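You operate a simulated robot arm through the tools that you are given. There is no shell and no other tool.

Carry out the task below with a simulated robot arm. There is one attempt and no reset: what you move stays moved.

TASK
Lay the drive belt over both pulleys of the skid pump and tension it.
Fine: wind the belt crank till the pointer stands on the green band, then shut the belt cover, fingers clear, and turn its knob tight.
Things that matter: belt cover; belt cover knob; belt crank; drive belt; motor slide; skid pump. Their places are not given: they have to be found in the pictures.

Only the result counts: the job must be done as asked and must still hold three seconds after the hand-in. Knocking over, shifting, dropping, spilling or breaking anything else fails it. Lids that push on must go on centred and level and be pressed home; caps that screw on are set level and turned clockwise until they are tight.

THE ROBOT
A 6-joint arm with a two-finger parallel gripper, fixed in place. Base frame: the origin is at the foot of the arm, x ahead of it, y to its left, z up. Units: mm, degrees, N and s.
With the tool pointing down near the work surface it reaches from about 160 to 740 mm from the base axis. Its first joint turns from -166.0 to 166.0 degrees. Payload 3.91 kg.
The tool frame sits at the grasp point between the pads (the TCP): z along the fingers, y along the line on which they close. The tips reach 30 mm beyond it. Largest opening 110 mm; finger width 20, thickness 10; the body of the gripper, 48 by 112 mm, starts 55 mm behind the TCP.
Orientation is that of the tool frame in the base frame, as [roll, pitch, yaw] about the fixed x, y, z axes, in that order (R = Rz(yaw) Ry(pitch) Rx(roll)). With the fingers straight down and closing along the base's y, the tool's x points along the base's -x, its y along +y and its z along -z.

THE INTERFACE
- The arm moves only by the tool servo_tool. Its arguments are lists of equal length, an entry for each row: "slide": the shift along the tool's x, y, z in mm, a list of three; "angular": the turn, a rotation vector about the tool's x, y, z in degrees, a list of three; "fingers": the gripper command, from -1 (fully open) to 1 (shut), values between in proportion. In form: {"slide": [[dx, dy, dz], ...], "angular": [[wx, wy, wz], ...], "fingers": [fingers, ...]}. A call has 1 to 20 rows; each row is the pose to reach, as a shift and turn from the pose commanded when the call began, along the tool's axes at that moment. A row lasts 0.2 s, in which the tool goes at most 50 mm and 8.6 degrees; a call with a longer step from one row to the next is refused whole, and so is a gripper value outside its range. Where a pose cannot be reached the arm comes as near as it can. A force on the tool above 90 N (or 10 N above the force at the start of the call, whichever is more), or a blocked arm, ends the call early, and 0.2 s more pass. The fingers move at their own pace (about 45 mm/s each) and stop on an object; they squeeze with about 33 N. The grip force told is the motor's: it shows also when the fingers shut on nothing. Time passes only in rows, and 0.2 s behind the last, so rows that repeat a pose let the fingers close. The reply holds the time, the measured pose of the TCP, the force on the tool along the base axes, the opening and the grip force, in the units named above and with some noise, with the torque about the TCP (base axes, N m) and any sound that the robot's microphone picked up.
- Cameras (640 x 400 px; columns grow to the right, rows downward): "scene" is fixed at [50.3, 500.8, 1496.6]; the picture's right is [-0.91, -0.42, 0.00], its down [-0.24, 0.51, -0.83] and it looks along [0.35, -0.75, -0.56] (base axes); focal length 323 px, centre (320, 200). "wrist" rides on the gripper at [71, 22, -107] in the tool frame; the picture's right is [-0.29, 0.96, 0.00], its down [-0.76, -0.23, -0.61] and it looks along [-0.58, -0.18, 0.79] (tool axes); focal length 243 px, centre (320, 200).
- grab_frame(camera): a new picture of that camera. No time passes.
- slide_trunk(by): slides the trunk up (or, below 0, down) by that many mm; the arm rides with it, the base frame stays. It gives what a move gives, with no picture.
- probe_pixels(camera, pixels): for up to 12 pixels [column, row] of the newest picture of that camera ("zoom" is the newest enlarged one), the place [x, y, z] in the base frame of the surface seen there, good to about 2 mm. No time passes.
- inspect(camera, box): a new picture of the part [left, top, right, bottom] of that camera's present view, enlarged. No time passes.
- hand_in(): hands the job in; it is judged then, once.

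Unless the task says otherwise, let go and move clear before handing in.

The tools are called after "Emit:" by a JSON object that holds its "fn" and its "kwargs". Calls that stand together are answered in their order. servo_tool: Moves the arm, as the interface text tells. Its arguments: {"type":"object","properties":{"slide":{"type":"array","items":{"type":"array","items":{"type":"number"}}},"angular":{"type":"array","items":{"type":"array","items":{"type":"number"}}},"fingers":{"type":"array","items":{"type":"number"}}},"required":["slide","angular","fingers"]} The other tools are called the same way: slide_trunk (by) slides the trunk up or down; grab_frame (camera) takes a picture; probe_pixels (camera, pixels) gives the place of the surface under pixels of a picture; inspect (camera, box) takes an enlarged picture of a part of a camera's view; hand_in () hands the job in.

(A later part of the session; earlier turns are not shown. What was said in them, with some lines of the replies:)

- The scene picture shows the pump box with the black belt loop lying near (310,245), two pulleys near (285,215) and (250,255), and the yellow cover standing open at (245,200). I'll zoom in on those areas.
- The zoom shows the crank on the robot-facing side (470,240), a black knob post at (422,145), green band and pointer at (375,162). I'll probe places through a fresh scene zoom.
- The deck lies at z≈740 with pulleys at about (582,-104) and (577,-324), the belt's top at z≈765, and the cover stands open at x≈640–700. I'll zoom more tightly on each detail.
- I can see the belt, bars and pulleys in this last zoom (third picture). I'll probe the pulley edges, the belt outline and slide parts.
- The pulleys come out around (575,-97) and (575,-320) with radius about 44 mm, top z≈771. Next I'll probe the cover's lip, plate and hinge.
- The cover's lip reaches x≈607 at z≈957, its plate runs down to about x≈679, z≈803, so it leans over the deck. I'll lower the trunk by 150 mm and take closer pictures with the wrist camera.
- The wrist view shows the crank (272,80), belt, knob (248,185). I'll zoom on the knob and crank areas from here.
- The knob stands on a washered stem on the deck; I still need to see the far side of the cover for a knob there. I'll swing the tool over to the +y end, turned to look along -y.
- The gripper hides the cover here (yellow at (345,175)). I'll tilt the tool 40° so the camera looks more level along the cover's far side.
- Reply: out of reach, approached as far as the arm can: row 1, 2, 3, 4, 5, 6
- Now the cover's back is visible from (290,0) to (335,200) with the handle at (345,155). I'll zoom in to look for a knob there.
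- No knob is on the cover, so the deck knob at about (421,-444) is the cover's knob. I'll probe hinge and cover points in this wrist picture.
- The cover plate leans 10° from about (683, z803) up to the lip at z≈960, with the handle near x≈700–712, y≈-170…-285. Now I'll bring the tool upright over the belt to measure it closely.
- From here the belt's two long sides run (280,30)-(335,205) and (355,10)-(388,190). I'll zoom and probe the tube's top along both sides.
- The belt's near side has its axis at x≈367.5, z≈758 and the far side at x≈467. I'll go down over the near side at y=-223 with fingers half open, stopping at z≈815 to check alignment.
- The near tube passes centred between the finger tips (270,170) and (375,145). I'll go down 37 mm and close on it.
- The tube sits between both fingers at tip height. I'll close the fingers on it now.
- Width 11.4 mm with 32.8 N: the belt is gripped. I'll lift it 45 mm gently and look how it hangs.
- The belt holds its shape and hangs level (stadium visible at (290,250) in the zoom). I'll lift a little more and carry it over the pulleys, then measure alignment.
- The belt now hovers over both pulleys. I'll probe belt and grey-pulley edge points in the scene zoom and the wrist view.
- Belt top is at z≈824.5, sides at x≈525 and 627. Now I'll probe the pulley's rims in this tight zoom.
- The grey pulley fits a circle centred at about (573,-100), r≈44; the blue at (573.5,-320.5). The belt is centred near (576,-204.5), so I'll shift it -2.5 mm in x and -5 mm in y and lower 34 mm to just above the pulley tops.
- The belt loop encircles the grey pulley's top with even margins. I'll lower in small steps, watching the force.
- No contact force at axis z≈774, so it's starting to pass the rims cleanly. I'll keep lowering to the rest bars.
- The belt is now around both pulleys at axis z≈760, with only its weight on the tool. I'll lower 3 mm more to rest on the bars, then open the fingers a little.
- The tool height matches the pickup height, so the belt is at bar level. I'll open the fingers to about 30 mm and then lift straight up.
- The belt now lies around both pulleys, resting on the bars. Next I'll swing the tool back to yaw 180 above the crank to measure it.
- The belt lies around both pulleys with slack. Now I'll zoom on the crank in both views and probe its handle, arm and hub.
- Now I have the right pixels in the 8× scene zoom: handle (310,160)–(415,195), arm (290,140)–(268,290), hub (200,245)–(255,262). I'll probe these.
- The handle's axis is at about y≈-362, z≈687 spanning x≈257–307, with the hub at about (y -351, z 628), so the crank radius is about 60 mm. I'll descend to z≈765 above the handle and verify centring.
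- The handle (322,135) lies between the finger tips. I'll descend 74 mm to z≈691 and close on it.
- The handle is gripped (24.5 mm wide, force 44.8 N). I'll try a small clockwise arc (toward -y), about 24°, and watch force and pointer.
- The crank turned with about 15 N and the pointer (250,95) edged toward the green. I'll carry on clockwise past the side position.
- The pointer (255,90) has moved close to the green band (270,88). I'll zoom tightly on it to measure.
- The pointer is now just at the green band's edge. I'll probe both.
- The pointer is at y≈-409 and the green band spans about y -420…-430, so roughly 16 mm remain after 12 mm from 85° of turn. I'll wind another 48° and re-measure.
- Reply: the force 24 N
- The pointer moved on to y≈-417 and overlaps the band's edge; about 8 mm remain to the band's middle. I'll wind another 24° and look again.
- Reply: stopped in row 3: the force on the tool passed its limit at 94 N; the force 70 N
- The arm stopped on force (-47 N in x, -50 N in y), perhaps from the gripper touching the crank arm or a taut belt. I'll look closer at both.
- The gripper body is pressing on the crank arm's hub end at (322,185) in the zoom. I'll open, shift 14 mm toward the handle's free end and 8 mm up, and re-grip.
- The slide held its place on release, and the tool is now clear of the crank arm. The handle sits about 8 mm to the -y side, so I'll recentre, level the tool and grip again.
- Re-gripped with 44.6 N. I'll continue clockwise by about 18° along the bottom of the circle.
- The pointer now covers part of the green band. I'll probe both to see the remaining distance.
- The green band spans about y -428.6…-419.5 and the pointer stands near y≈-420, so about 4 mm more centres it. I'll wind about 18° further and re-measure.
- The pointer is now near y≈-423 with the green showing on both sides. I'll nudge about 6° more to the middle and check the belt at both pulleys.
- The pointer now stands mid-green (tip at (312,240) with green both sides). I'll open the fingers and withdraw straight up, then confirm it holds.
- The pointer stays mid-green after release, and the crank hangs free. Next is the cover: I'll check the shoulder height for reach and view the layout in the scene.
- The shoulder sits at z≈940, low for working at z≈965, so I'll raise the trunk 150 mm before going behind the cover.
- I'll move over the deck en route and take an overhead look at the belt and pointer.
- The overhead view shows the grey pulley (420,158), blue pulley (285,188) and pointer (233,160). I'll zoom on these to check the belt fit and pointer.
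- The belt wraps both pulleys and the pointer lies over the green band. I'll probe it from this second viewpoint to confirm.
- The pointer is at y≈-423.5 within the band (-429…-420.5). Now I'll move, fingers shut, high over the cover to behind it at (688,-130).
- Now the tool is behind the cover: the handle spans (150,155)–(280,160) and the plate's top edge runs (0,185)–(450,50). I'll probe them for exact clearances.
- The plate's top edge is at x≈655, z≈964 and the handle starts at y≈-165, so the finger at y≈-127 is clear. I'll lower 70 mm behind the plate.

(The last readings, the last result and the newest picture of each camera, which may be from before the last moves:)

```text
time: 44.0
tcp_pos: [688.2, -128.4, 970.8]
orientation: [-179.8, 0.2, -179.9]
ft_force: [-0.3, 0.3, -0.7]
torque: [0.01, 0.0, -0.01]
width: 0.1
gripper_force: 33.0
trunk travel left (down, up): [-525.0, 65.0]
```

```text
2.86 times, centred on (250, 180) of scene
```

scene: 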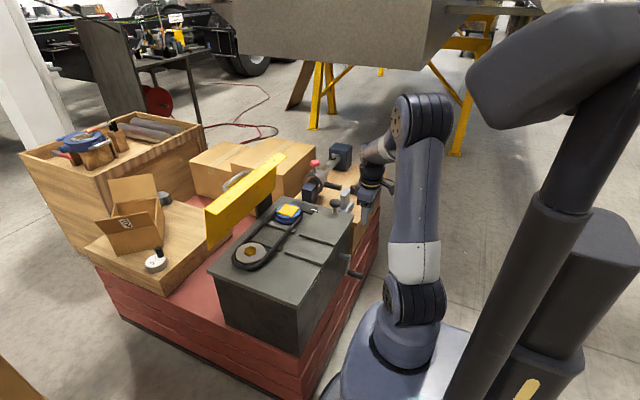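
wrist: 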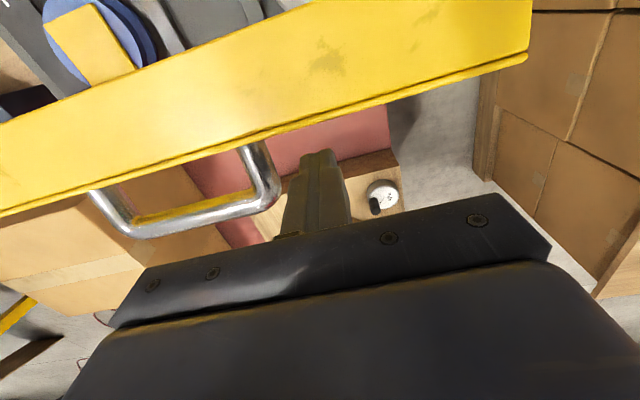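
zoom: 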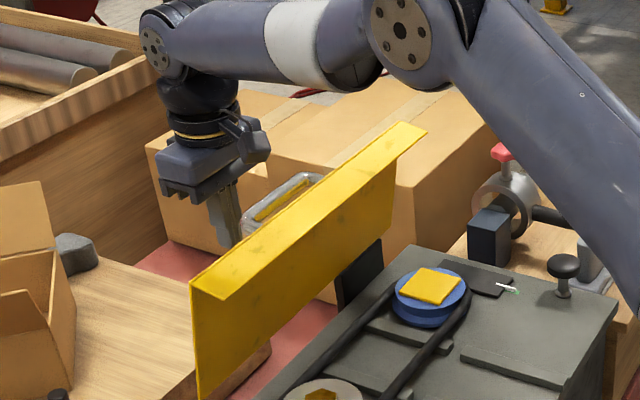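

The finger is behind the plate near its top. I'll push gently toward -x along the hinge arc to about 22° of lean and look.

Emit:
{"fn": "servo_tool", "kwargs": {"slide": [[9, 0, 0.5], [18, 0, 1], [26, 0, 3], [34, 0, 5], [42, 0, 7.5], [48, 0, 9.5]], "angular": [[0, 0, 0], [0, 0, 0], [0, 0, 0], [0, 0, 0], [0, 0, 0], [0, 0, 0]], "fingers": [1, 1, 1, 1, 1, 1]}}

Emit:
{"fn": "grab_frame", "kwargs": {"camera": "wrist"}}

Emit:
{"fn": "inspect", "kwargs": {"camera": "scene", "box": [170, 110, 330, 250]}}

```text
time: 45.4
tcp_pos: [640.2, -129.5, 959.6]
orientation: [-179.7, 0.2, -179.9]
ft_force: [-0.3, -0.2, -0.3]
torque: [0.02, 0.04, 0.03]
width: 0.1
gripper_force: 32.9
trunk travel left (down, up): [-525.0, 65.0]
```

```text
taken
```

wrist: 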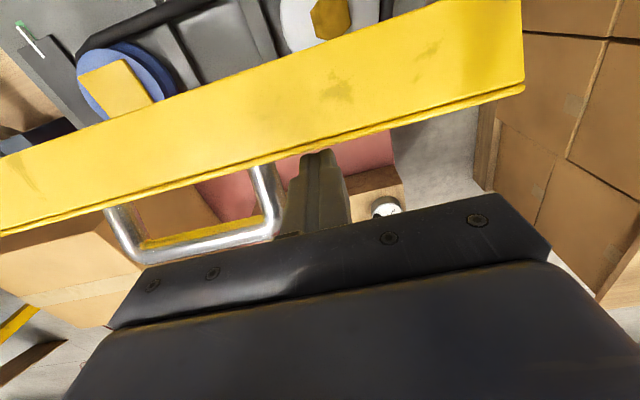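

```text
2.86 times, centred on (250, 180) of scene
```

zoom: 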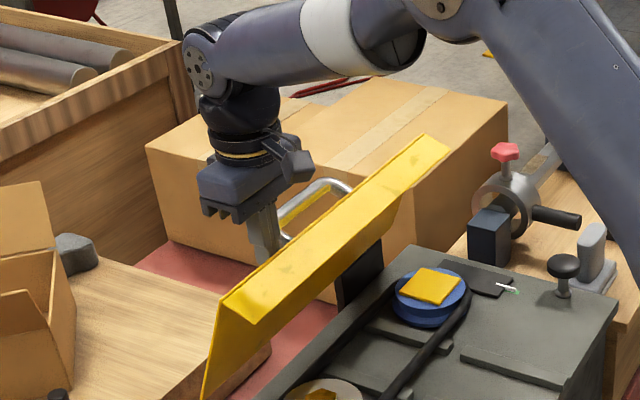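

The cover tipped forward with almost no force. I'll probe the plate's edge and back to fix the hinge line.

Emit:
{"fn": "probe_pixels", "kwargs": {"camera": "wrist", "pixels": [[380, 130], [480, 98], [200, 187], [520, 80], [520, 20], [270, 190], [240, 240], [60, 215], [285, 225], [200, 255]]}}

Emit:
{"fn": "probe_pixels", "kwargs": {"camera": "zoom", "pixels": [[250, 340], [215, 380], [300, 310], [235, 300], [240, 318], [425, 145], [395, 210], [380, 250]]}}

```text
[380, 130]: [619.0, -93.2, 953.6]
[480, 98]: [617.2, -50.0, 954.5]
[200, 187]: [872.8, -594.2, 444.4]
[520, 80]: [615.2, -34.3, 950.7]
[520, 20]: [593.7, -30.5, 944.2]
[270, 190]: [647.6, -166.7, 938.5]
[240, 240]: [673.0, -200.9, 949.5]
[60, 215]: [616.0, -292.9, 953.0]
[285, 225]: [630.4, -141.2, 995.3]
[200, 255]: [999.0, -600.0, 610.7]
```

```text
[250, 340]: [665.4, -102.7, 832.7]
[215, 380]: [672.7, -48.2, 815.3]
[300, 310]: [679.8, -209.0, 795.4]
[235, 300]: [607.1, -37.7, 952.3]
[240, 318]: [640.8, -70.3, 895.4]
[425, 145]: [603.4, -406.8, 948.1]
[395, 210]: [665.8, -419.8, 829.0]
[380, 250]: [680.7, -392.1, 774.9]
```

The probes fit a hinge at about (685, z 790) with plate length ≈177 and lean now ≈22°. I'll keep pushing along that arc to about 46°.

Emit:
{"fn": "servo_tool", "kwargs": {"slide": [[11, 0, 4.8], [20.2, 0, 9.7], [29.1, 0, 15.2], [37.5, 0, 21.4], [45.6, 0, 28.1], [53.1, 0, 35.4]], "angular": [[0, 0, 0], [0, 0, 0], [0, 0, 0], [0, 0, 0], [0, 0, 0], [0, 0, 0]], "fingers": [1, 1, 1, 1, 1, 1]}}

Emit:
{"fn": "grab_frame", "kwargs": {"camera": "wrist"}}

Emit:
{"fn": "inspect", "kwargs": {"camera": "scene", "box": [180, 130, 340, 270]}}

```text
time: 46.8
tcp_pos: [587.1, -131.0, 926.1]
orientation: [-179.7, 0.2, -179.9]
ft_force: [0.2, 0.4, 0.0]
torque: [-0.02, 0.01, 0.0]
width: 0.1
gripper_force: 33.1
trunk travel left (down, up): [-525.0, 65.0]
```

```text
taken
```

wrist: 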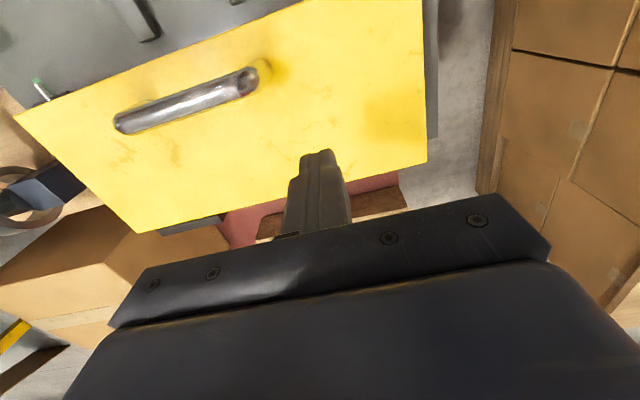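

```text
2.86 times, centred on (260, 200) of scene
```

zoom: 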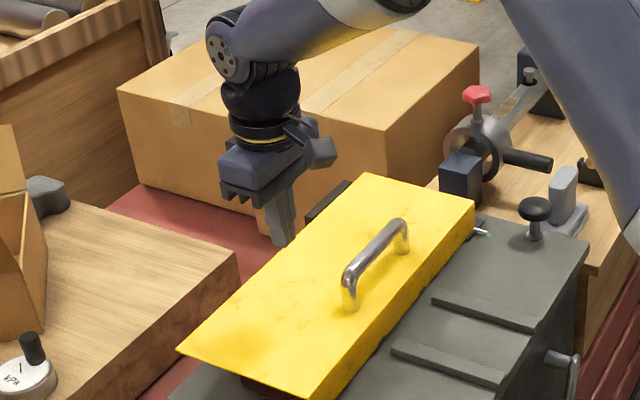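

The cover has swung shut by itself over the pulleys. I'll probe the plate for level and check whether the lip is down.

Emit:
{"fn": "probe_pixels", "kwargs": {"camera": "zoom", "pixels": [[190, 350], [290, 390], [370, 180], [465, 205], [300, 260], [420, 300], [375, 240], [400, 230], [350, 290], [330, 385], [440, 250], [480, 232]]}}

Emit:
{"fn": "inspect", "kwargs": {"camera": "scene", "box": [215, 185, 345, 285]}}

```text
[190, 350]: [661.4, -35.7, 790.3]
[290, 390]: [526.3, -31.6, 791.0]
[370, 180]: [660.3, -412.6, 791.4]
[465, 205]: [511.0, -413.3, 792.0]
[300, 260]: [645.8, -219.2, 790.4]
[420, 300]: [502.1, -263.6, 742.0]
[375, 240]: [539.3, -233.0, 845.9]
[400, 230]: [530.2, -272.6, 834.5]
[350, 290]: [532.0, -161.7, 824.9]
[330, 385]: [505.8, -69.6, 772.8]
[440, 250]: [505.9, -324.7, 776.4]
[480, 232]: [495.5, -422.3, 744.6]
```

```text
4.00 times, centred on (280, 235) of scene
```

zoom: 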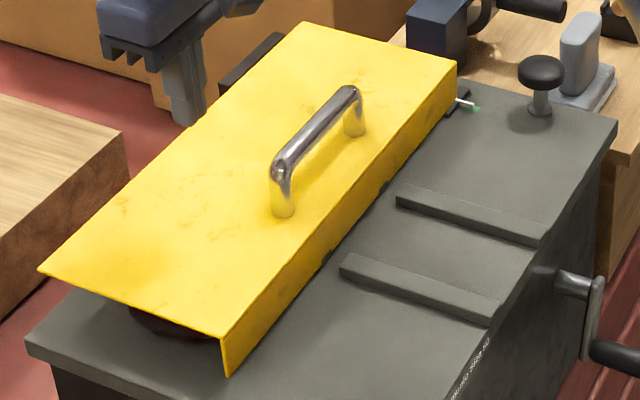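

The plate is level at z≈791 front and back, so the cover looks fully shut, with the pointer still on green. I'll give the front a gentle press at (535,-115), clear of the handle, to be sure it is home.

Emit:
{"fn": "servo_tool", "kwargs": {"slide": [[17, 5, 20], [35, 11, 45], [52, 16, 75], [52, 16, 90], [52, 16, 98]], "angular": [[0, 0, 0], [0, 0, 0], [0, 0, 0], [0, 0, 0], [0, 0, 0]], "fingers": [1, 1, 1, 1, 1]}}

```text
time: 48.0
tcp_pos: [534.2, -112.4, 826.4]
orientation: [-179.7, 0.3, -179.9]
ft_force: [0.9, -0.4, 0.4]
torque: [-0.03, -0.01, -0.01]
width: 0.0
gripper_force: 33.0
trunk travel left (down, up): [-525.0, 65.0]
```

Emit:
{"fn": "servo_tool", "kwargs": {"slide": [[0, 0, 2], [0, 0, 4], [0, 0, 6], [0, 0, 7]], "angular": [[0, 0, 0], [0, 0, 0], [0, 0, 0], [0, 0, 0]], "fingers": [1, 1, 1, 1]}}

```text
time: 49.0
tcp_pos: [534.8, -113.4, 820.7]
orientation: [-179.8, 0.3, -179.9]
ft_force: [-0.3, 0.1, -1.2]
torque: [0.01, -0.02, 0.0]
width: 0.3
gripper_force: 33.0
trunk travel left (down, up): [-525.0, 65.0]
```

The tips are at z≈790.7 with no force yet. I'll go a few more millimetres in small steps.

Emit:
{"fn": "servo_tool", "kwargs": {"slide": [[0, 0, 1], [0, 0, 2], [0, 0, 3]], "angular": [[0, 0, 0], [0, 0, 0], [0, 0, 0]], "fingers": [1, 1, 1]}}

```text
time: 49.8
tcp_pos: [534.6, -113.6, 819.2]
orientation: [-179.9, 0.3, -179.9]
ft_force: [-1.6, 2.5, 11.3]
torque: [0.11, 0.15, -0.1]
width: 0.1
gripper_force: 33.0
trunk travel left (down, up): [-525.0, 65.0]
```

Contact with 11 N shows the plate resisting firmly. I'll press 1 mm more, then lift away and move toward the knob.

Emit:
{"fn": "servo_tool", "kwargs": {"slide": [[0, 0, 1], [0, 0, 1.5]], "angular": [[0, 0, 0], [0, 0, 0]], "fingers": [1, 1]}}

Emit:
{"fn": "servo_tool", "kwargs": {"slide": [[0, 0, -20], [0, 0, -60], [0, 0, -100], [0, 0, -140]], "angular": [[0, 0, 0], [0, 0, 0], [0, 0, 0], [0, 0, 0]], "fingers": [1, 1, 1, 1]}}

Emit:
{"fn": "inspect", "kwargs": {"camera": "scene", "box": [305, 175, 365, 225]}}

Emit:
{"fn": "probe_pixels", "kwargs": {"camera": "zoom", "pixels": [[230, 235], [290, 235], [260, 220], [260, 250], [235, 260], [285, 260], [265, 290], [330, 130], [340, 100], [360, 180], [330, 240], [400, 220]]}}

```text
time: 50.4
tcp_pos: [535.0, -113.2, 818.9]
orientation: [-179.7, 0.5, -179.8]
ft_force: [-1.4, 5.7, 32.5]
torque: [0.19, 0.33, -0.09]
width: 0.0
gripper_force: 33.0
trunk travel left (down, up): [-525.0, 65.0]
```

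```text
time: 51.4
tcp_pos: [535.5, -110.9, 958.2]
orientation: [-179.9, 0.2, -179.8]
ft_force: [-1.0, 0.3, 1.8]
torque: [0.01, 0.04, 0.01]
width: 0.0
gripper_force: 32.9
trunk travel left (down, up): [-525.0, 65.0]
```

```text
8.00 times, centred on (335, 200) of scene
```

zoom: 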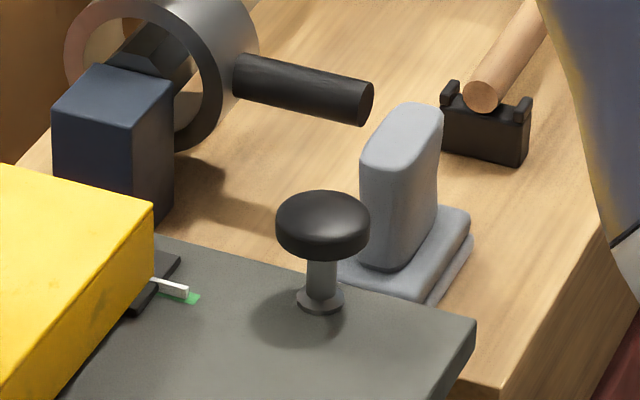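

```text
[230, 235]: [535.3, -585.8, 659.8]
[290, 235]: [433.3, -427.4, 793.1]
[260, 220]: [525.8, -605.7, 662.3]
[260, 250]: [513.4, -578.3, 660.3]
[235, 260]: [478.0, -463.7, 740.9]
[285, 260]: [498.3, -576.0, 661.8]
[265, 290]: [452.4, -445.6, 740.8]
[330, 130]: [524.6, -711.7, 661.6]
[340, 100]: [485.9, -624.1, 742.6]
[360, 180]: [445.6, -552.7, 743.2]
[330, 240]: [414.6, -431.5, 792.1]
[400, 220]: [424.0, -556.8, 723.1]
```

The cover pressed home at 32 N without moving. Now I'll probe the knob head (277–370, 190–262) and the grey block beside it.

Emit:
{"fn": "probe_pixels", "kwargs": {"camera": "zoom", "pixels": [[322, 210], [282, 215], [364, 208], [322, 193], [322, 232], [300, 200], [345, 200], [322, 252], [322, 280], [322, 303], [410, 115], [405, 250]]}}

Emit:
{"fn": "grab_frame", "kwargs": {"camera": "wrist"}}

```text
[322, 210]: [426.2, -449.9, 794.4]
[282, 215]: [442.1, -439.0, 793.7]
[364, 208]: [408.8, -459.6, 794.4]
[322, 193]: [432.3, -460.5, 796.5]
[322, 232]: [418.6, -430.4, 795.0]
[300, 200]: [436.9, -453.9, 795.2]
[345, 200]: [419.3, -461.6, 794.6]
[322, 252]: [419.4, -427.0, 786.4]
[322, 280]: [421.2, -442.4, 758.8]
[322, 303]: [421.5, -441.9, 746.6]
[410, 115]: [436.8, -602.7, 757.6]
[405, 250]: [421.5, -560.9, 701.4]
```

```text
taken
```

wrist: 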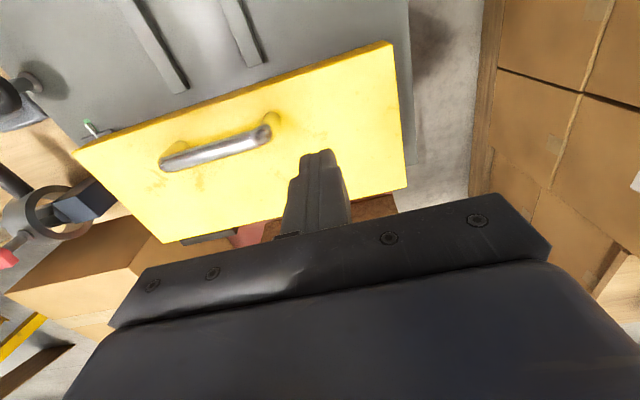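

The knob head is centred at about (424,-446.5), radius ≈20, z≈780–796. I'll move above it, pre-turning the tool 90° anticlockwise so there is room to turn clockwise.

Emit:
{"fn": "servo_tool", "kwargs": {"slide": [[10, -30, 0], [20, -60, 0], [30, -91, 0], [40, -122, 0], [50, -152, 0], [61, -183, 5], [71, -213, 10], [81, -244, 20], [91, -275, 30], [101, -305, 40], [111.5, -335.6, 50], [111.5, -335.6, 58]], "angular": [[0, 0, -8.2], [0, 0, -16.4], [0, 0, -24.6], [0, 0, -32.8], [0, 0, -41], [0, 0, -49.2], [0, 0, -57.4], [0, 0, -65.6], [0, 0, -73.8], [0, 0, -82], [0, 0, -90], [0, 0, -90]], "fingers": [-0.3, -0.3, -0.3, -0.3, -0.3, -0.3, -0.3, -0.3, -0.3, -0.3, -0.3, -0.3]}}

Emit:
{"fn": "grab_frame", "kwargs": {"camera": "wrist"}}

Emit:
{"fn": "inspect", "kwargs": {"camera": "scene", "box": [270, 130, 410, 260]}}

```text
time: 54.0
tcp_pos: [422.4, -449.4, 899.3]
orientation: [-179.8, -0.1, -89.8]
ft_force: [0.6, 0.2, -0.1]
torque: [0.06, 0.02, 0.0]
width: 71.6
gripper_force: 0.1
trunk travel left (down, up): [-525.0, 65.0]
```

```text
taken
```

wrist: 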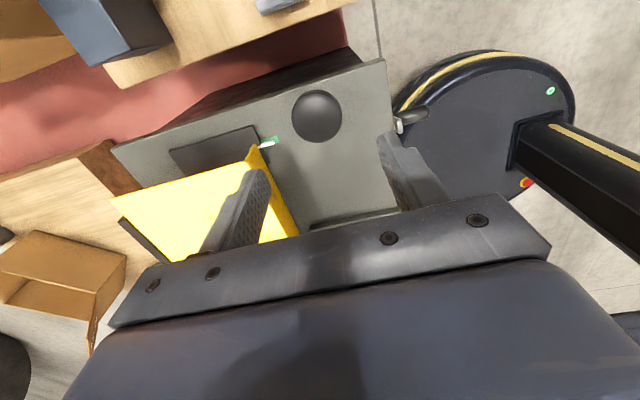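

```text
3.08 times, centred on (340, 195) of scene
```

zoom: 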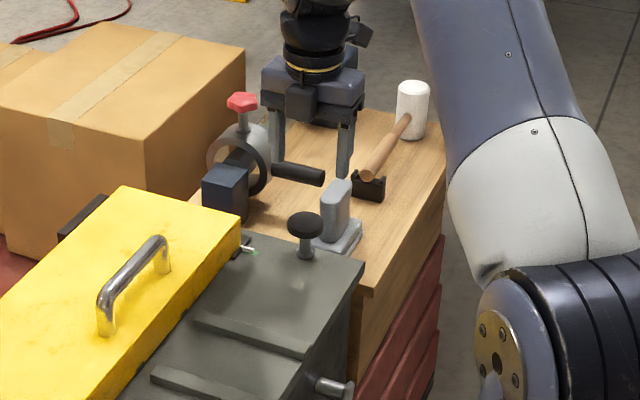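

The tool is above the knob at yaw -90; the knob head appears at (317,117). I'll probe its rim for the exact centre.

Emit:
{"fn": "probe_pixels", "kwargs": {"camera": "wrist", "pixels": [[317, 117], [295, 117], [338, 117], [317, 95], [317, 138], [302, 102], [332, 102], [302, 132], [332, 132], [340, 108]]}}

Emit:
{"fn": "inspect", "kwargs": {"camera": "wrist", "box": [270, 70, 370, 170]}}

```text
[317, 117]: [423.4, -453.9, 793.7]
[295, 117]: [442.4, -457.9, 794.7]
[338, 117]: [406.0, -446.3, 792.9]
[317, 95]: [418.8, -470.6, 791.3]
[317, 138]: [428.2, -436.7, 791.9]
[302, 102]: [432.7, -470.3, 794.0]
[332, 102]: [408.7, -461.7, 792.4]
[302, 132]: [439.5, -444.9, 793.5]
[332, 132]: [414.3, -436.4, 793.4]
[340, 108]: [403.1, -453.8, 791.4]
```

```text
4.00 times, centred on (320, 120) of wrist
```

zoom: 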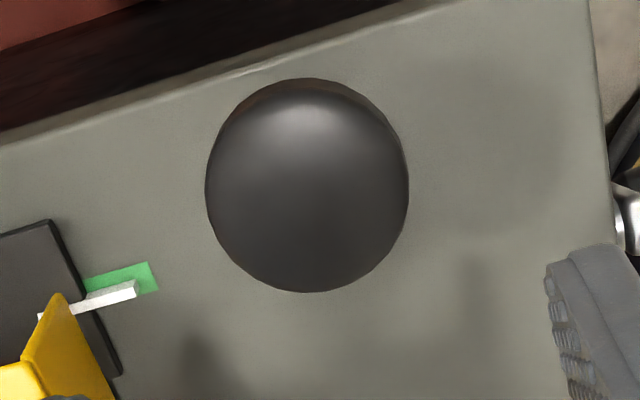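

The knob centre is about x≈424, y between -447 and -453 by the two views. I'll descend partway and compare knob and fingers at close range.

Emit:
{"fn": "servo_tool", "kwargs": {"slide": [[0, 0, 25], [0, 0, 50], [0, 0, 55]], "angular": [[0, 0, 0], [0, 0, 0], [0, 0, 0]], "fingers": [-0.3, -0.3, -0.3]}}

Emit:
{"fn": "grab_frame", "kwargs": {"camera": "wrist"}}

Emit:
{"fn": "inspect", "kwargs": {"camera": "scene", "box": [300, 150, 380, 220]}}

```text
time: 54.8
tcp_pos: [422.8, -449.8, 844.0]
orientation: [-179.8, -0.2, -90.0]
ft_force: [-0.7, 0.2, 0.3]
torque: [-0.01, 0.01, 0.02]
width: 71.5
gripper_force: 0.0
trunk travel left (down, up): [-525.0, 65.0]
```

```text
taken
```

wrist: 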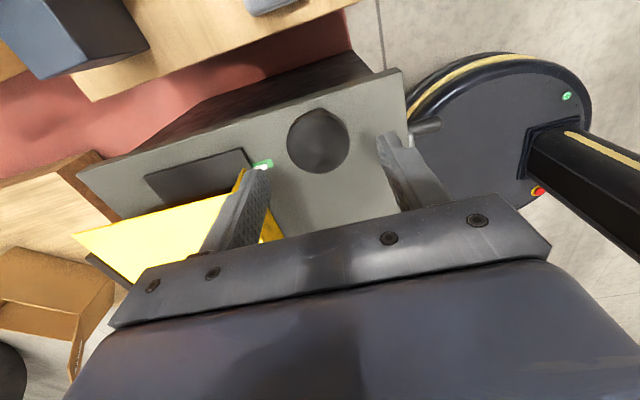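

```text
5.71 times, centred on (340, 185) of scene
```

zoom: 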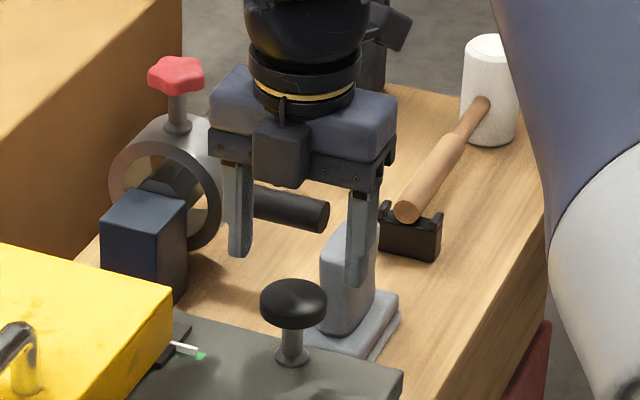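

By the camera geometry the TCP axis at head height should appear at about (319,144). I'll zoom to find the knob's exact apparent centre.

Emit:
{"fn": "inspect", "kwargs": {"camera": "wrist", "box": [270, 95, 370, 195]}}

```text
4.00 times, centred on (320, 145) of wrist
```

zoom: 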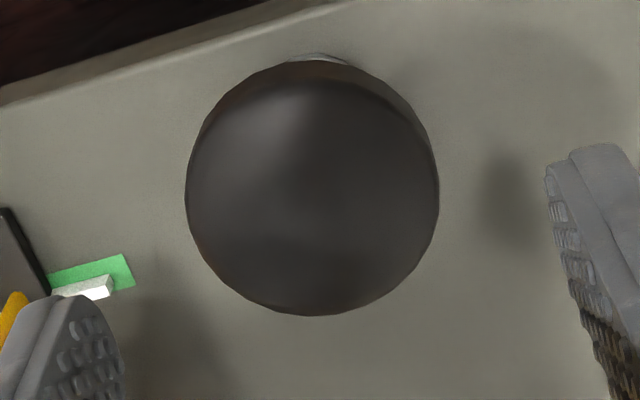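

The knob's apparent centre is (318.3,141.9), so I'll shift +1.4 mm in tool x, -0.7 mm in tool y, descend 38 mm and close on the head.

Emit:
{"fn": "servo_tool", "kwargs": {"slide": [[1.4, -0.7, 10], [1.4, -0.7, 20], [1.4, -0.7, 30], [1.4, -0.7, 38], [1.4, -0.7, 38], [1.4, -0.7, 38], [1.4, -0.7, 38], [1.4, -0.7, 38]], "angular": [[0, 0, 0], [0, 0, 0], [0, 0, 0], [0, 0, 0], [0, 0, 0], [0, 0, 0], [0, 0, 0], [0, 0, 0]], "fingers": [-0.3, -0.3, -0.3, -0.3, 1, 1, 1, 1]}}

Emit:
{"fn": "inspect", "kwargs": {"camera": "scene", "box": [300, 150, 380, 220]}}

Emit:
{"fn": "inspect", "kwargs": {"camera": "wrist", "box": [220, 110, 420, 250]}}

```text
time: 56.5
tcp_pos: [424.5, -452.1, 806.5]
orientation: [-179.6, -0.2, -90.0]
ft_force: [4.1, -0.4, -2.1]
torque: [-0.26, -0.08, -0.09]
width: 44.1
gripper_force: 44.6
trunk travel left (down, up): [-525.0, 65.0]
```

```text
5.71 times, centred on (340, 185) of scene
```

zoom: 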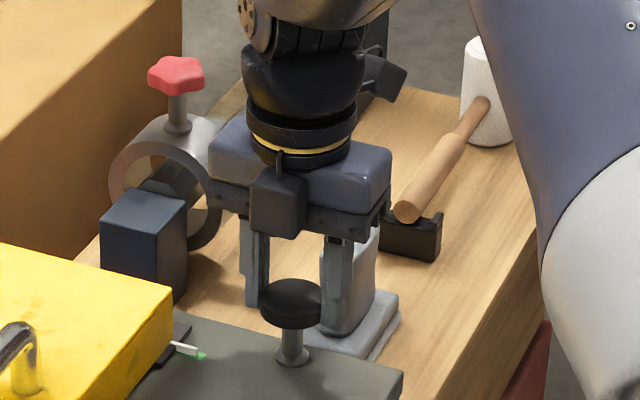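

```text
2.86 times, centred on (320, 180) of wrist
```

zoom: 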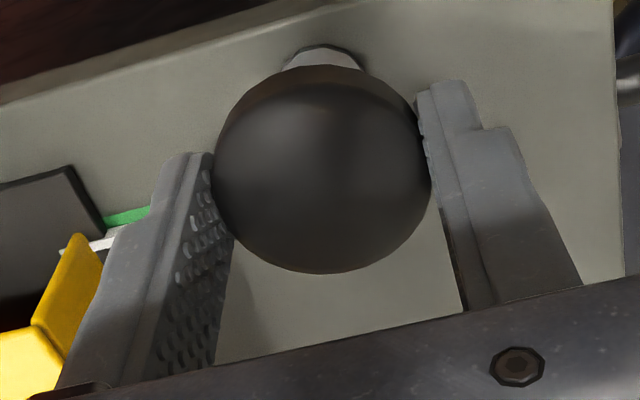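

The head is gripped (44.1 mm, 44.6 N) with little side force. I'll turn clockwise (about +tool z) 40° and watch the torque.

Emit:
{"fn": "servo_tool", "kwargs": {"slide": [[0, 0, 0], [0, 0, 0], [0, 0, 0], [0, 0, 0], [0, 0, 0]], "angular": [[0, 0, 8], [0, 0, 16], [0, 0, 24], [0, 0, 32], [0, 0, 40]], "fingers": [1, 1, 1, 1, 1]}}

Emit:
{"fn": "inspect", "kwargs": {"camera": "wrist", "box": [220, 110, 420, 250]}}

```text
time: 57.8
tcp_pos: [425.1, -451.3, 805.2]
orientation: [-179.7, -0.1, -130.1]
ft_force: [0.1, -0.9, 7.0]
torque: [-0.23, 0.98, 0.01]
width: 44.0
gripper_force: 45.3
trunk travel left (down, up): [-525.0, 65.0]
```

```text
2.86 times, centred on (320, 180) of wrist
```

zoom: 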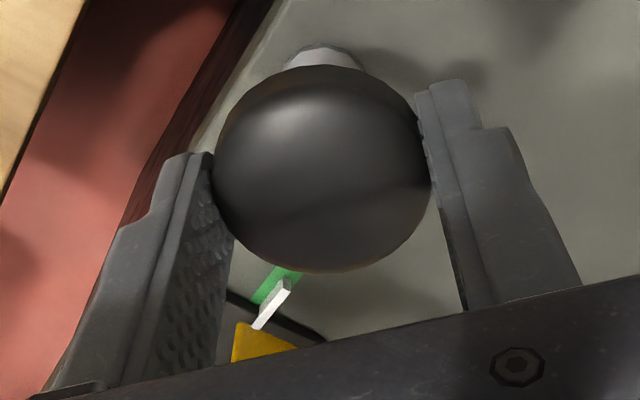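

Yaw went from -90 to -130 with little torque. I'll continue clockwise by another 80° and watch for tightening.

Emit:
{"fn": "servo_tool", "kwargs": {"slide": [[0, 0, 0], [0, 0, 0], [0, 0, 0], [0, 0, 0], [0, 0, 0], [0, 0, 0], [0, 0, 0], [0, 0, 0], [0, 0, 0], [0, 0, 0]], "angular": [[0, 0, 8], [0, 0, 16], [0, 0, 24], [0, 0, 32], [0, 0, 40], [0, 0, 48], [0, 0, 56], [0, 0, 64], [0, 0, 72], [0, 0, 80]], "fingers": [1, 1, 1, 1, 1, 1, 1, 1, 1, 1]}}

Emit:
{"fn": "inspect", "kwargs": {"camera": "scene", "box": [300, 150, 380, 220]}}

```text
time: 60.0
tcp_pos: [422.9, -450.4, 805.7]
orientation: [-179.9, 0.1, 149.9]
ft_force: [-13.9, 12.0, 1.7]
torque: [0.04, 0.15, 0.03]
width: 43.5
gripper_force: 45.1
trunk travel left (down, up): [-525.0, 65.0]
```

```text
5.71 times, centred on (340, 185) of scene
```

zoom: 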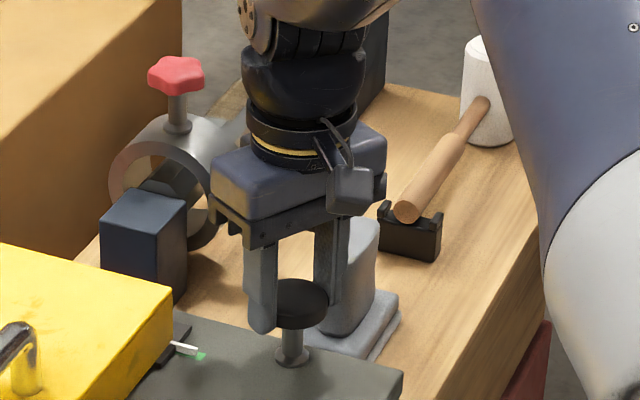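

The knob turns freely so far (torque ≈0) after 120°. I'll continue 100° more clockwise, watching for the tightening torque or a joint limit.

Emit:
{"fn": "servo_tool", "kwargs": {"slide": [[0, 0, 0], [0, 0, 0], [0, 0, 0], [0, 0, 0], [0, 0, 0], [0, 0, 0], [0, 0, 0], [0, 0, 0], [0, 0, 0], [0, 0, 0]], "angular": [[0, 0, 8], [0, 0, 16], [0, 0, 24], [0, 0, 32], [0, 0, 40], [0, 0, 48], [0, 0, 56], [0, 0, 64], [0, 0, 72], [0, 0, 80]], "fingers": [1, 1, 1, 1, 1, 1, 1, 1, 1, 1]}}

Emit:
{"fn": "inspect", "kwargs": {"camera": "wrist", "box": [220, 110, 420, 250]}}

```text
time: 62.1
tcp_pos: [424.8, -451.4, 806.3]
orientation: [179.8, 0.1, 70.1]
ft_force: [-7.8, -1.9, -0.4]
torque: [-0.09, 0.58, 1.46]
width: 43.6
gripper_force: 45.1
trunk travel left (down, up): [-525.0, 65.0]
```

```text
2.86 times, centred on (320, 180) of wrist
```

zoom: 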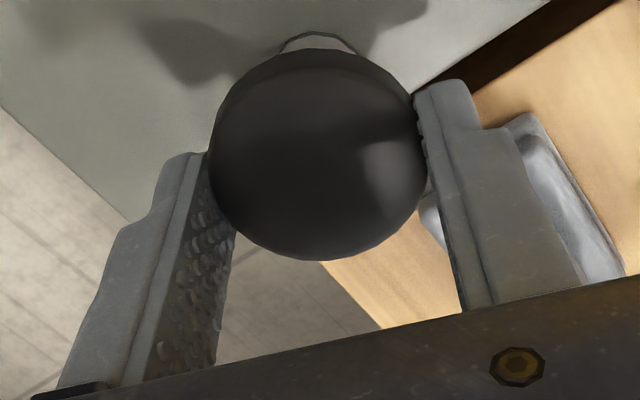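

Torque about z has risen to 1.46 Nm, so the knob is coming tight. I'll turn another 24° to see whether it saturates.

Emit:
{"fn": "servo_tool", "kwargs": {"slide": [[0, 0, 0], [0, 0, 0], [0, 0, 0]], "angular": [[0, 0, 8], [0, 0, 16], [0, 0, 24]], "fingers": [1, 1, 1]}}

Emit:
{"fn": "inspect", "kwargs": {"camera": "wrist", "box": [220, 110, 420, 250]}}

```text
time: 63.0
tcp_pos: [424.9, -451.0, 806.3]
orientation: [179.7, -0.1, 45.9]
ft_force: [-4.0, 2.2, 4.6]
torque: [0.33, 0.75, 0.63]
width: 45.6
gripper_force: 44.7
trunk travel left (down, up): [-525.0, 65.0]
```

```text
2.86 times, centred on (320, 180) of wrist
```

zoom: 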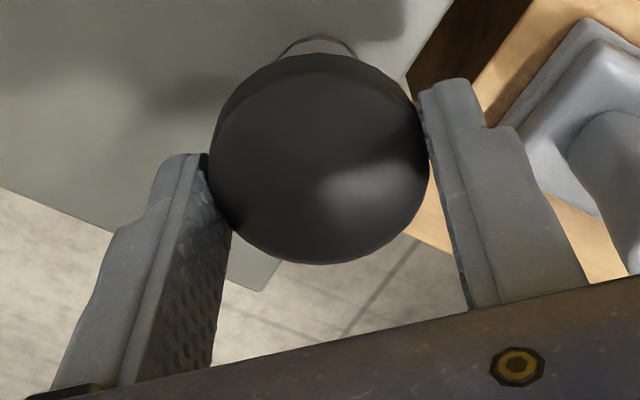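

Torque fell to 0.63 and width went to 45.6 mm, which looks like the pads slipping over facets of a tight knob. I'll turn 16° more to confirm.

Emit:
{"fn": "servo_tool", "kwargs": {"slide": [[0, 0, 0], [0, 0, 0]], "angular": [[0, 0, 8], [0, 0, 8]], "fingers": [1, 1]}}

Emit:
{"fn": "servo_tool", "kwargs": {"slide": [[0, 0, 0], [0, 0, 0]], "angular": [[0, 0, 8], [0, 0, 8]], "fingers": [1, 1]}}

```text
time: 63.5
tcp_pos: [424.2, -450.5, 806.4]
orientation: [179.7, -0.1, 38.0]
ft_force: [-3.3, 3.7, 5.1]
torque: [0.37, 0.02, 0.17]
width: 44.0
gripper_force: 45.1
trunk travel left (down, up): [-525.0, 65.0]
```

```text
time: 64.2
tcp_pos: [424.3, -450.4, 806.2]
orientation: [179.8, -0.1, 30.1]
ft_force: [-3.9, 1.3, 5.4]
torque: [-0.19, 0.74, 1.53]
width: 44.4
gripper_force: 45.4
trunk travel left (down, up): [-525.0, 65.0]
```

Torque swings between 0.2 and 1.5 Nm while width varies, consistent with slipping on a tight knob. To be sure, I'll open, turn the tool back 120°, re-grip and check that it resists at once.

Emit:
{"fn": "servo_tool", "kwargs": {"slide": [[0, 0, 0], [0, 0, 0], [0, 0, 0], [0, 0, 0], [0, 0, 0], [0, 0, 0], [0, 0, 0], [0, 0, 0], [0, 0, 0], [0, 0, 0], [0, 0, 0], [0, 0, 0], [0, 0, 0], [0, 0, 0], [0, 0, 0], [0, 0, 0], [0, 0, 0]], "angular": [[0, 0, 0], [0, 0, 0], [0, 0, -8], [0, 0, -16], [0, 0, -24], [0, 0, -32], [0, 0, -40], [0, 0, -48], [0, 0, -56], [0, 0, -64], [0, 0, -72], [0, 0, -80], [0, 0, -88], [0, 0, -96], [0, 0, -104], [0, 0, -112], [0, 0, -120]], "fingers": [-0.1, -0.1, -0.1, -0.1, -0.1, -0.1, -0.1, -0.1, -0.1, -0.1, -0.1, -0.1, -0.1, -0.1, -0.1, -0.1, -0.1]}}

Emit:
{"fn": "inspect", "kwargs": {"camera": "wrist", "box": [220, 110, 420, 250]}}

Emit:
{"fn": "inspect", "kwargs": {"camera": "scene", "box": [300, 150, 380, 220]}}

```text
time: 67.8
tcp_pos: [425.9, -449.7, 806.1]
orientation: [180.0, 0.3, 150.2]
ft_force: [0.0, 0.2, 0.3]
torque: [-0.04, 0.0, 0.01]
width: 60.7
gripper_force: 0.1
trunk travel left (down, up): [-525.0, 65.0]
```

```text
2.86 times, centred on (320, 180) of wrist
```

zoom: 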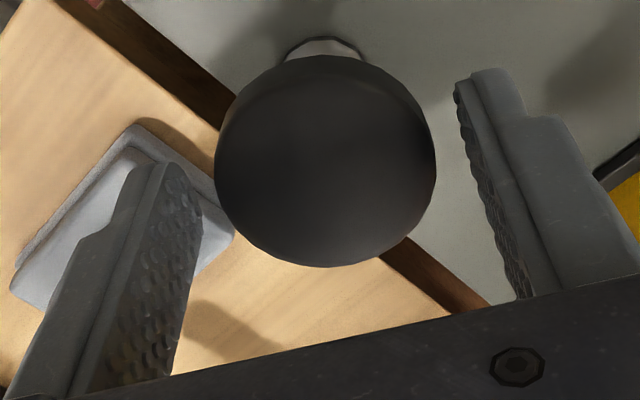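

```text
5.71 times, centred on (340, 185) of scene
```

zoom: 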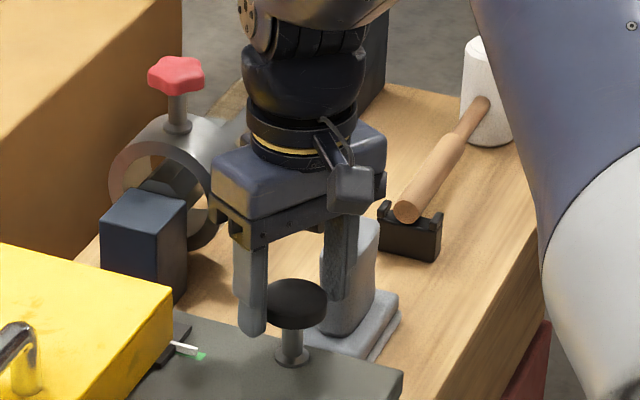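

The tool is back at yaw 150 with the knob centred between the open fingers. I'll re-grip and turn clockwise in small steps.

Emit:
{"fn": "servo_tool", "kwargs": {"slide": [[0, 0, 0], [0, 0, 0], [0, 0, 0], [0, 0, 0]], "angular": [[0, 0, 0], [0, 0, 0], [0, 0, 0], [0, 0, 0]], "fingers": [1, 1, 1, 1]}}

Emit:
{"fn": "servo_tool", "kwargs": {"slide": [[0, 0, 0]], "angular": [[0, 0, 4]], "fingers": [1]}}

Emit:
{"fn": "servo_tool", "kwargs": {"slide": [[0, 0, 0]], "angular": [[0, 0, 4]], "fingers": [1]}}

Emit:
{"fn": "servo_tool", "kwargs": {"slide": [[0, 0, 0]], "angular": [[0, 0, 4]], "fingers": [1]}}

Emit:
{"fn": "servo_tool", "kwargs": {"slide": [[0, 0, 0]], "angular": [[0, 0, 4]], "fingers": [1]}}

```text
time: 68.8
tcp_pos: [424.2, -449.4, 805.9]
orientation: [180.0, 0.1, 150.1]
ft_force: [4.5, 7.3, 0.2]
torque: [0.39, -0.13, 0.12]
width: 44.7
gripper_force: 44.7
trunk travel left (down, up): [-525.0, 65.0]
```

```text
time: 69.2
tcp_pos: [425.2, -449.6, 804.8]
orientation: [180.0, 0.2, 146.1]
ft_force: [1.5, 10.3, 0.6]
torque: [0.2, 0.02, 0.22]
width: 44.1
gripper_force: 44.1
trunk travel left (down, up): [-525.0, 65.0]
```

```text
time: 69.5
tcp_pos: [425.7, -449.4, 806.0]
orientation: [-180.0, 0.2, 142.2]
ft_force: [2.7, 11.8, 1.9]
torque: [0.39, 0.09, 1.54]
width: 43.5
gripper_force: 45.6
trunk travel left (down, up): [-525.0, 65.0]
```

```text
time: 70.0
tcp_pos: [423.8, -449.9, 806.2]
orientation: [179.9, 0.2, 138.0]
ft_force: [2.8, 14.1, -0.4]
torque: [0.19, -0.12, 1.62]
width: 44.1
gripper_force: 44.8
trunk travel left (down, up): [-525.0, 65.0]
```

```text
time: 70.3
tcp_pos: [425.0, -450.4, 805.8]
orientation: [-180.0, 0.2, 134.0]
ft_force: [6.9, 15.8, -3.3]
torque: [0.28, -0.21, 1.24]
width: 45.2
gripper_force: 45.0
trunk travel left (down, up): [-525.0, 65.0]
```

Torque climbs at once to about 1.6 Nm and then the pads slip, so the knob is tight. I'll open, lift straight up and move clear.

Emit:
{"fn": "servo_tool", "kwargs": {"slide": [[0, 0, 0], [0, 0, 0], [0, 0, 0], [0, 0, -15], [0, 0, -45], [0, 0, -90], [0, 0, -135], [0, 0, -180]], "angular": [[0, 0, 0], [0, 0, 0], [0, 0, 0], [0, 0, 0], [0, 0, 0], [0, 0, 0], [0, 0, 0], [0, 0, 0]], "fingers": [-0.3, -0.3, -0.3, -0.3, -0.3, -0.3, -0.3, -0.3]}}

Emit:
{"fn": "inspect", "kwargs": {"camera": "scene", "box": [190, 150, 390, 300]}}

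Emit:
{"fn": "inspect", "kwargs": {"camera": "scene", "box": [305, 180, 355, 220]}}

Emit:
{"fn": "grab_frame", "kwargs": {"camera": "wrist"}}

```text
time: 72.2
tcp_pos: [421.2, -452.5, 984.1]
orientation: [-180.0, 0.1, 134.1]
ft_force: [-0.1, 0.6, 0.2]
torque: [0.01, 0.01, 0.03]
width: 71.6
gripper_force: 0.1
trunk travel left (down, up): [-525.0, 65.0]
```

```text
2.67 times, centred on (290, 225) of scene
```

zoom: 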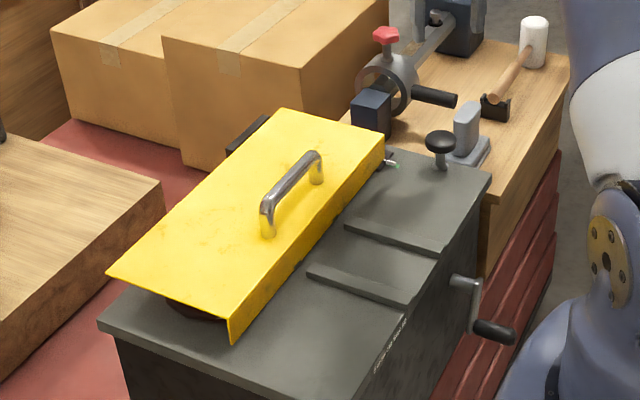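

```text
10.00 times, centred on (330, 200) of scene
```

zoom: 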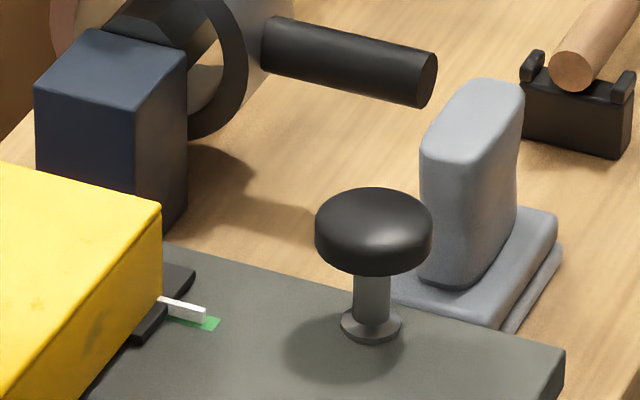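

```text
taken
```

wrist: 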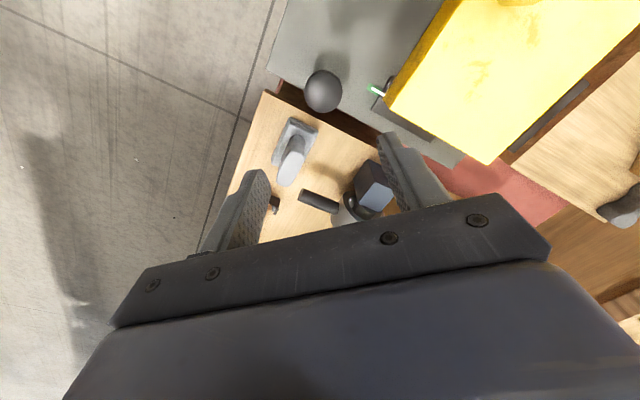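

The pointer still shows on the green (205,318), the cover lies shut and the tool is clear. I'll do a last check that the cover is still level before handing in.

Emit:
{"fn": "inspect", "kwargs": {"camera": "scene", "box": [215, 185, 345, 285]}}

Emit:
{"fn": "probe_pixels", "kwargs": {"camera": "zoom", "pixels": [[70, 265], [205, 320], [310, 40], [445, 68], [180, 200], [350, 190], [232, 360], [450, 85]]}}

```text
4.00 times, centred on (280, 235) of scene
```

zoom: 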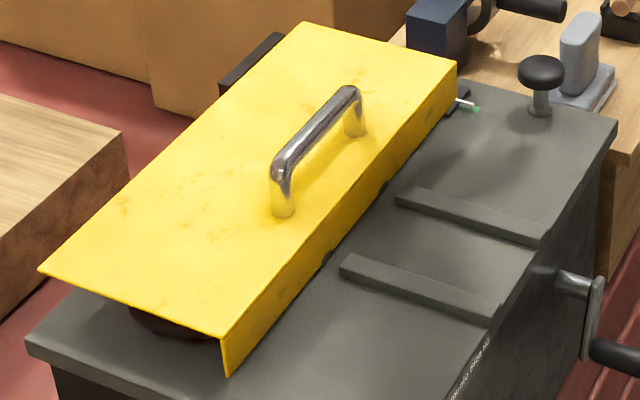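

```text
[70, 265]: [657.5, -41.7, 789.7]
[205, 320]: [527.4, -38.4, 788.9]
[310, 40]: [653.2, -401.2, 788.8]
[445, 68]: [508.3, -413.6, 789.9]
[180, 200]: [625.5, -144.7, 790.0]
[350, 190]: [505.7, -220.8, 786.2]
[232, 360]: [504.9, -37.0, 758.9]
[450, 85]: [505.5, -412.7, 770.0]
```

The cover is level at z≈789 all round, the pointer stands on the green band, and the knob is tight with the tool well clear. I'm handing in the job.

Emit:
{"fn": "hand_in", "kwargs": {}}

```text
The job is handed in.
```

The job is handed in, with every step of the task done; I haven't seen the verdict.

- **Belt:** it lies around both pulleys. I checked it from above before shutting the cover.
- **Tension:** I wound the crank until the pointer stood on the green band at about y = -423.5 mm (the band runs from about -429 to -420.5). It stayed there after I let go of the crank.
- **Belt cover:** I pushed it past its balance point and it dropped shut the rest of the way on its own, with the gripper above and clear of it. It lies level at about z = 789 mm all round and did not give under a 32 N press.
- **Cover knob:** I took this to be the black knob on the pump deck, as I saw no knob on the cover itself. It turned freely clockwise for at least 120° and was tight by about 200°. When I gripped it again it resisted at about 1.6 Nm and the finger pads slipped.

While cranking, the gripper pressed against the crank arm once and the arm stopped itself at its force limit. I re-gripped further out and carried on; the pointer held its place.
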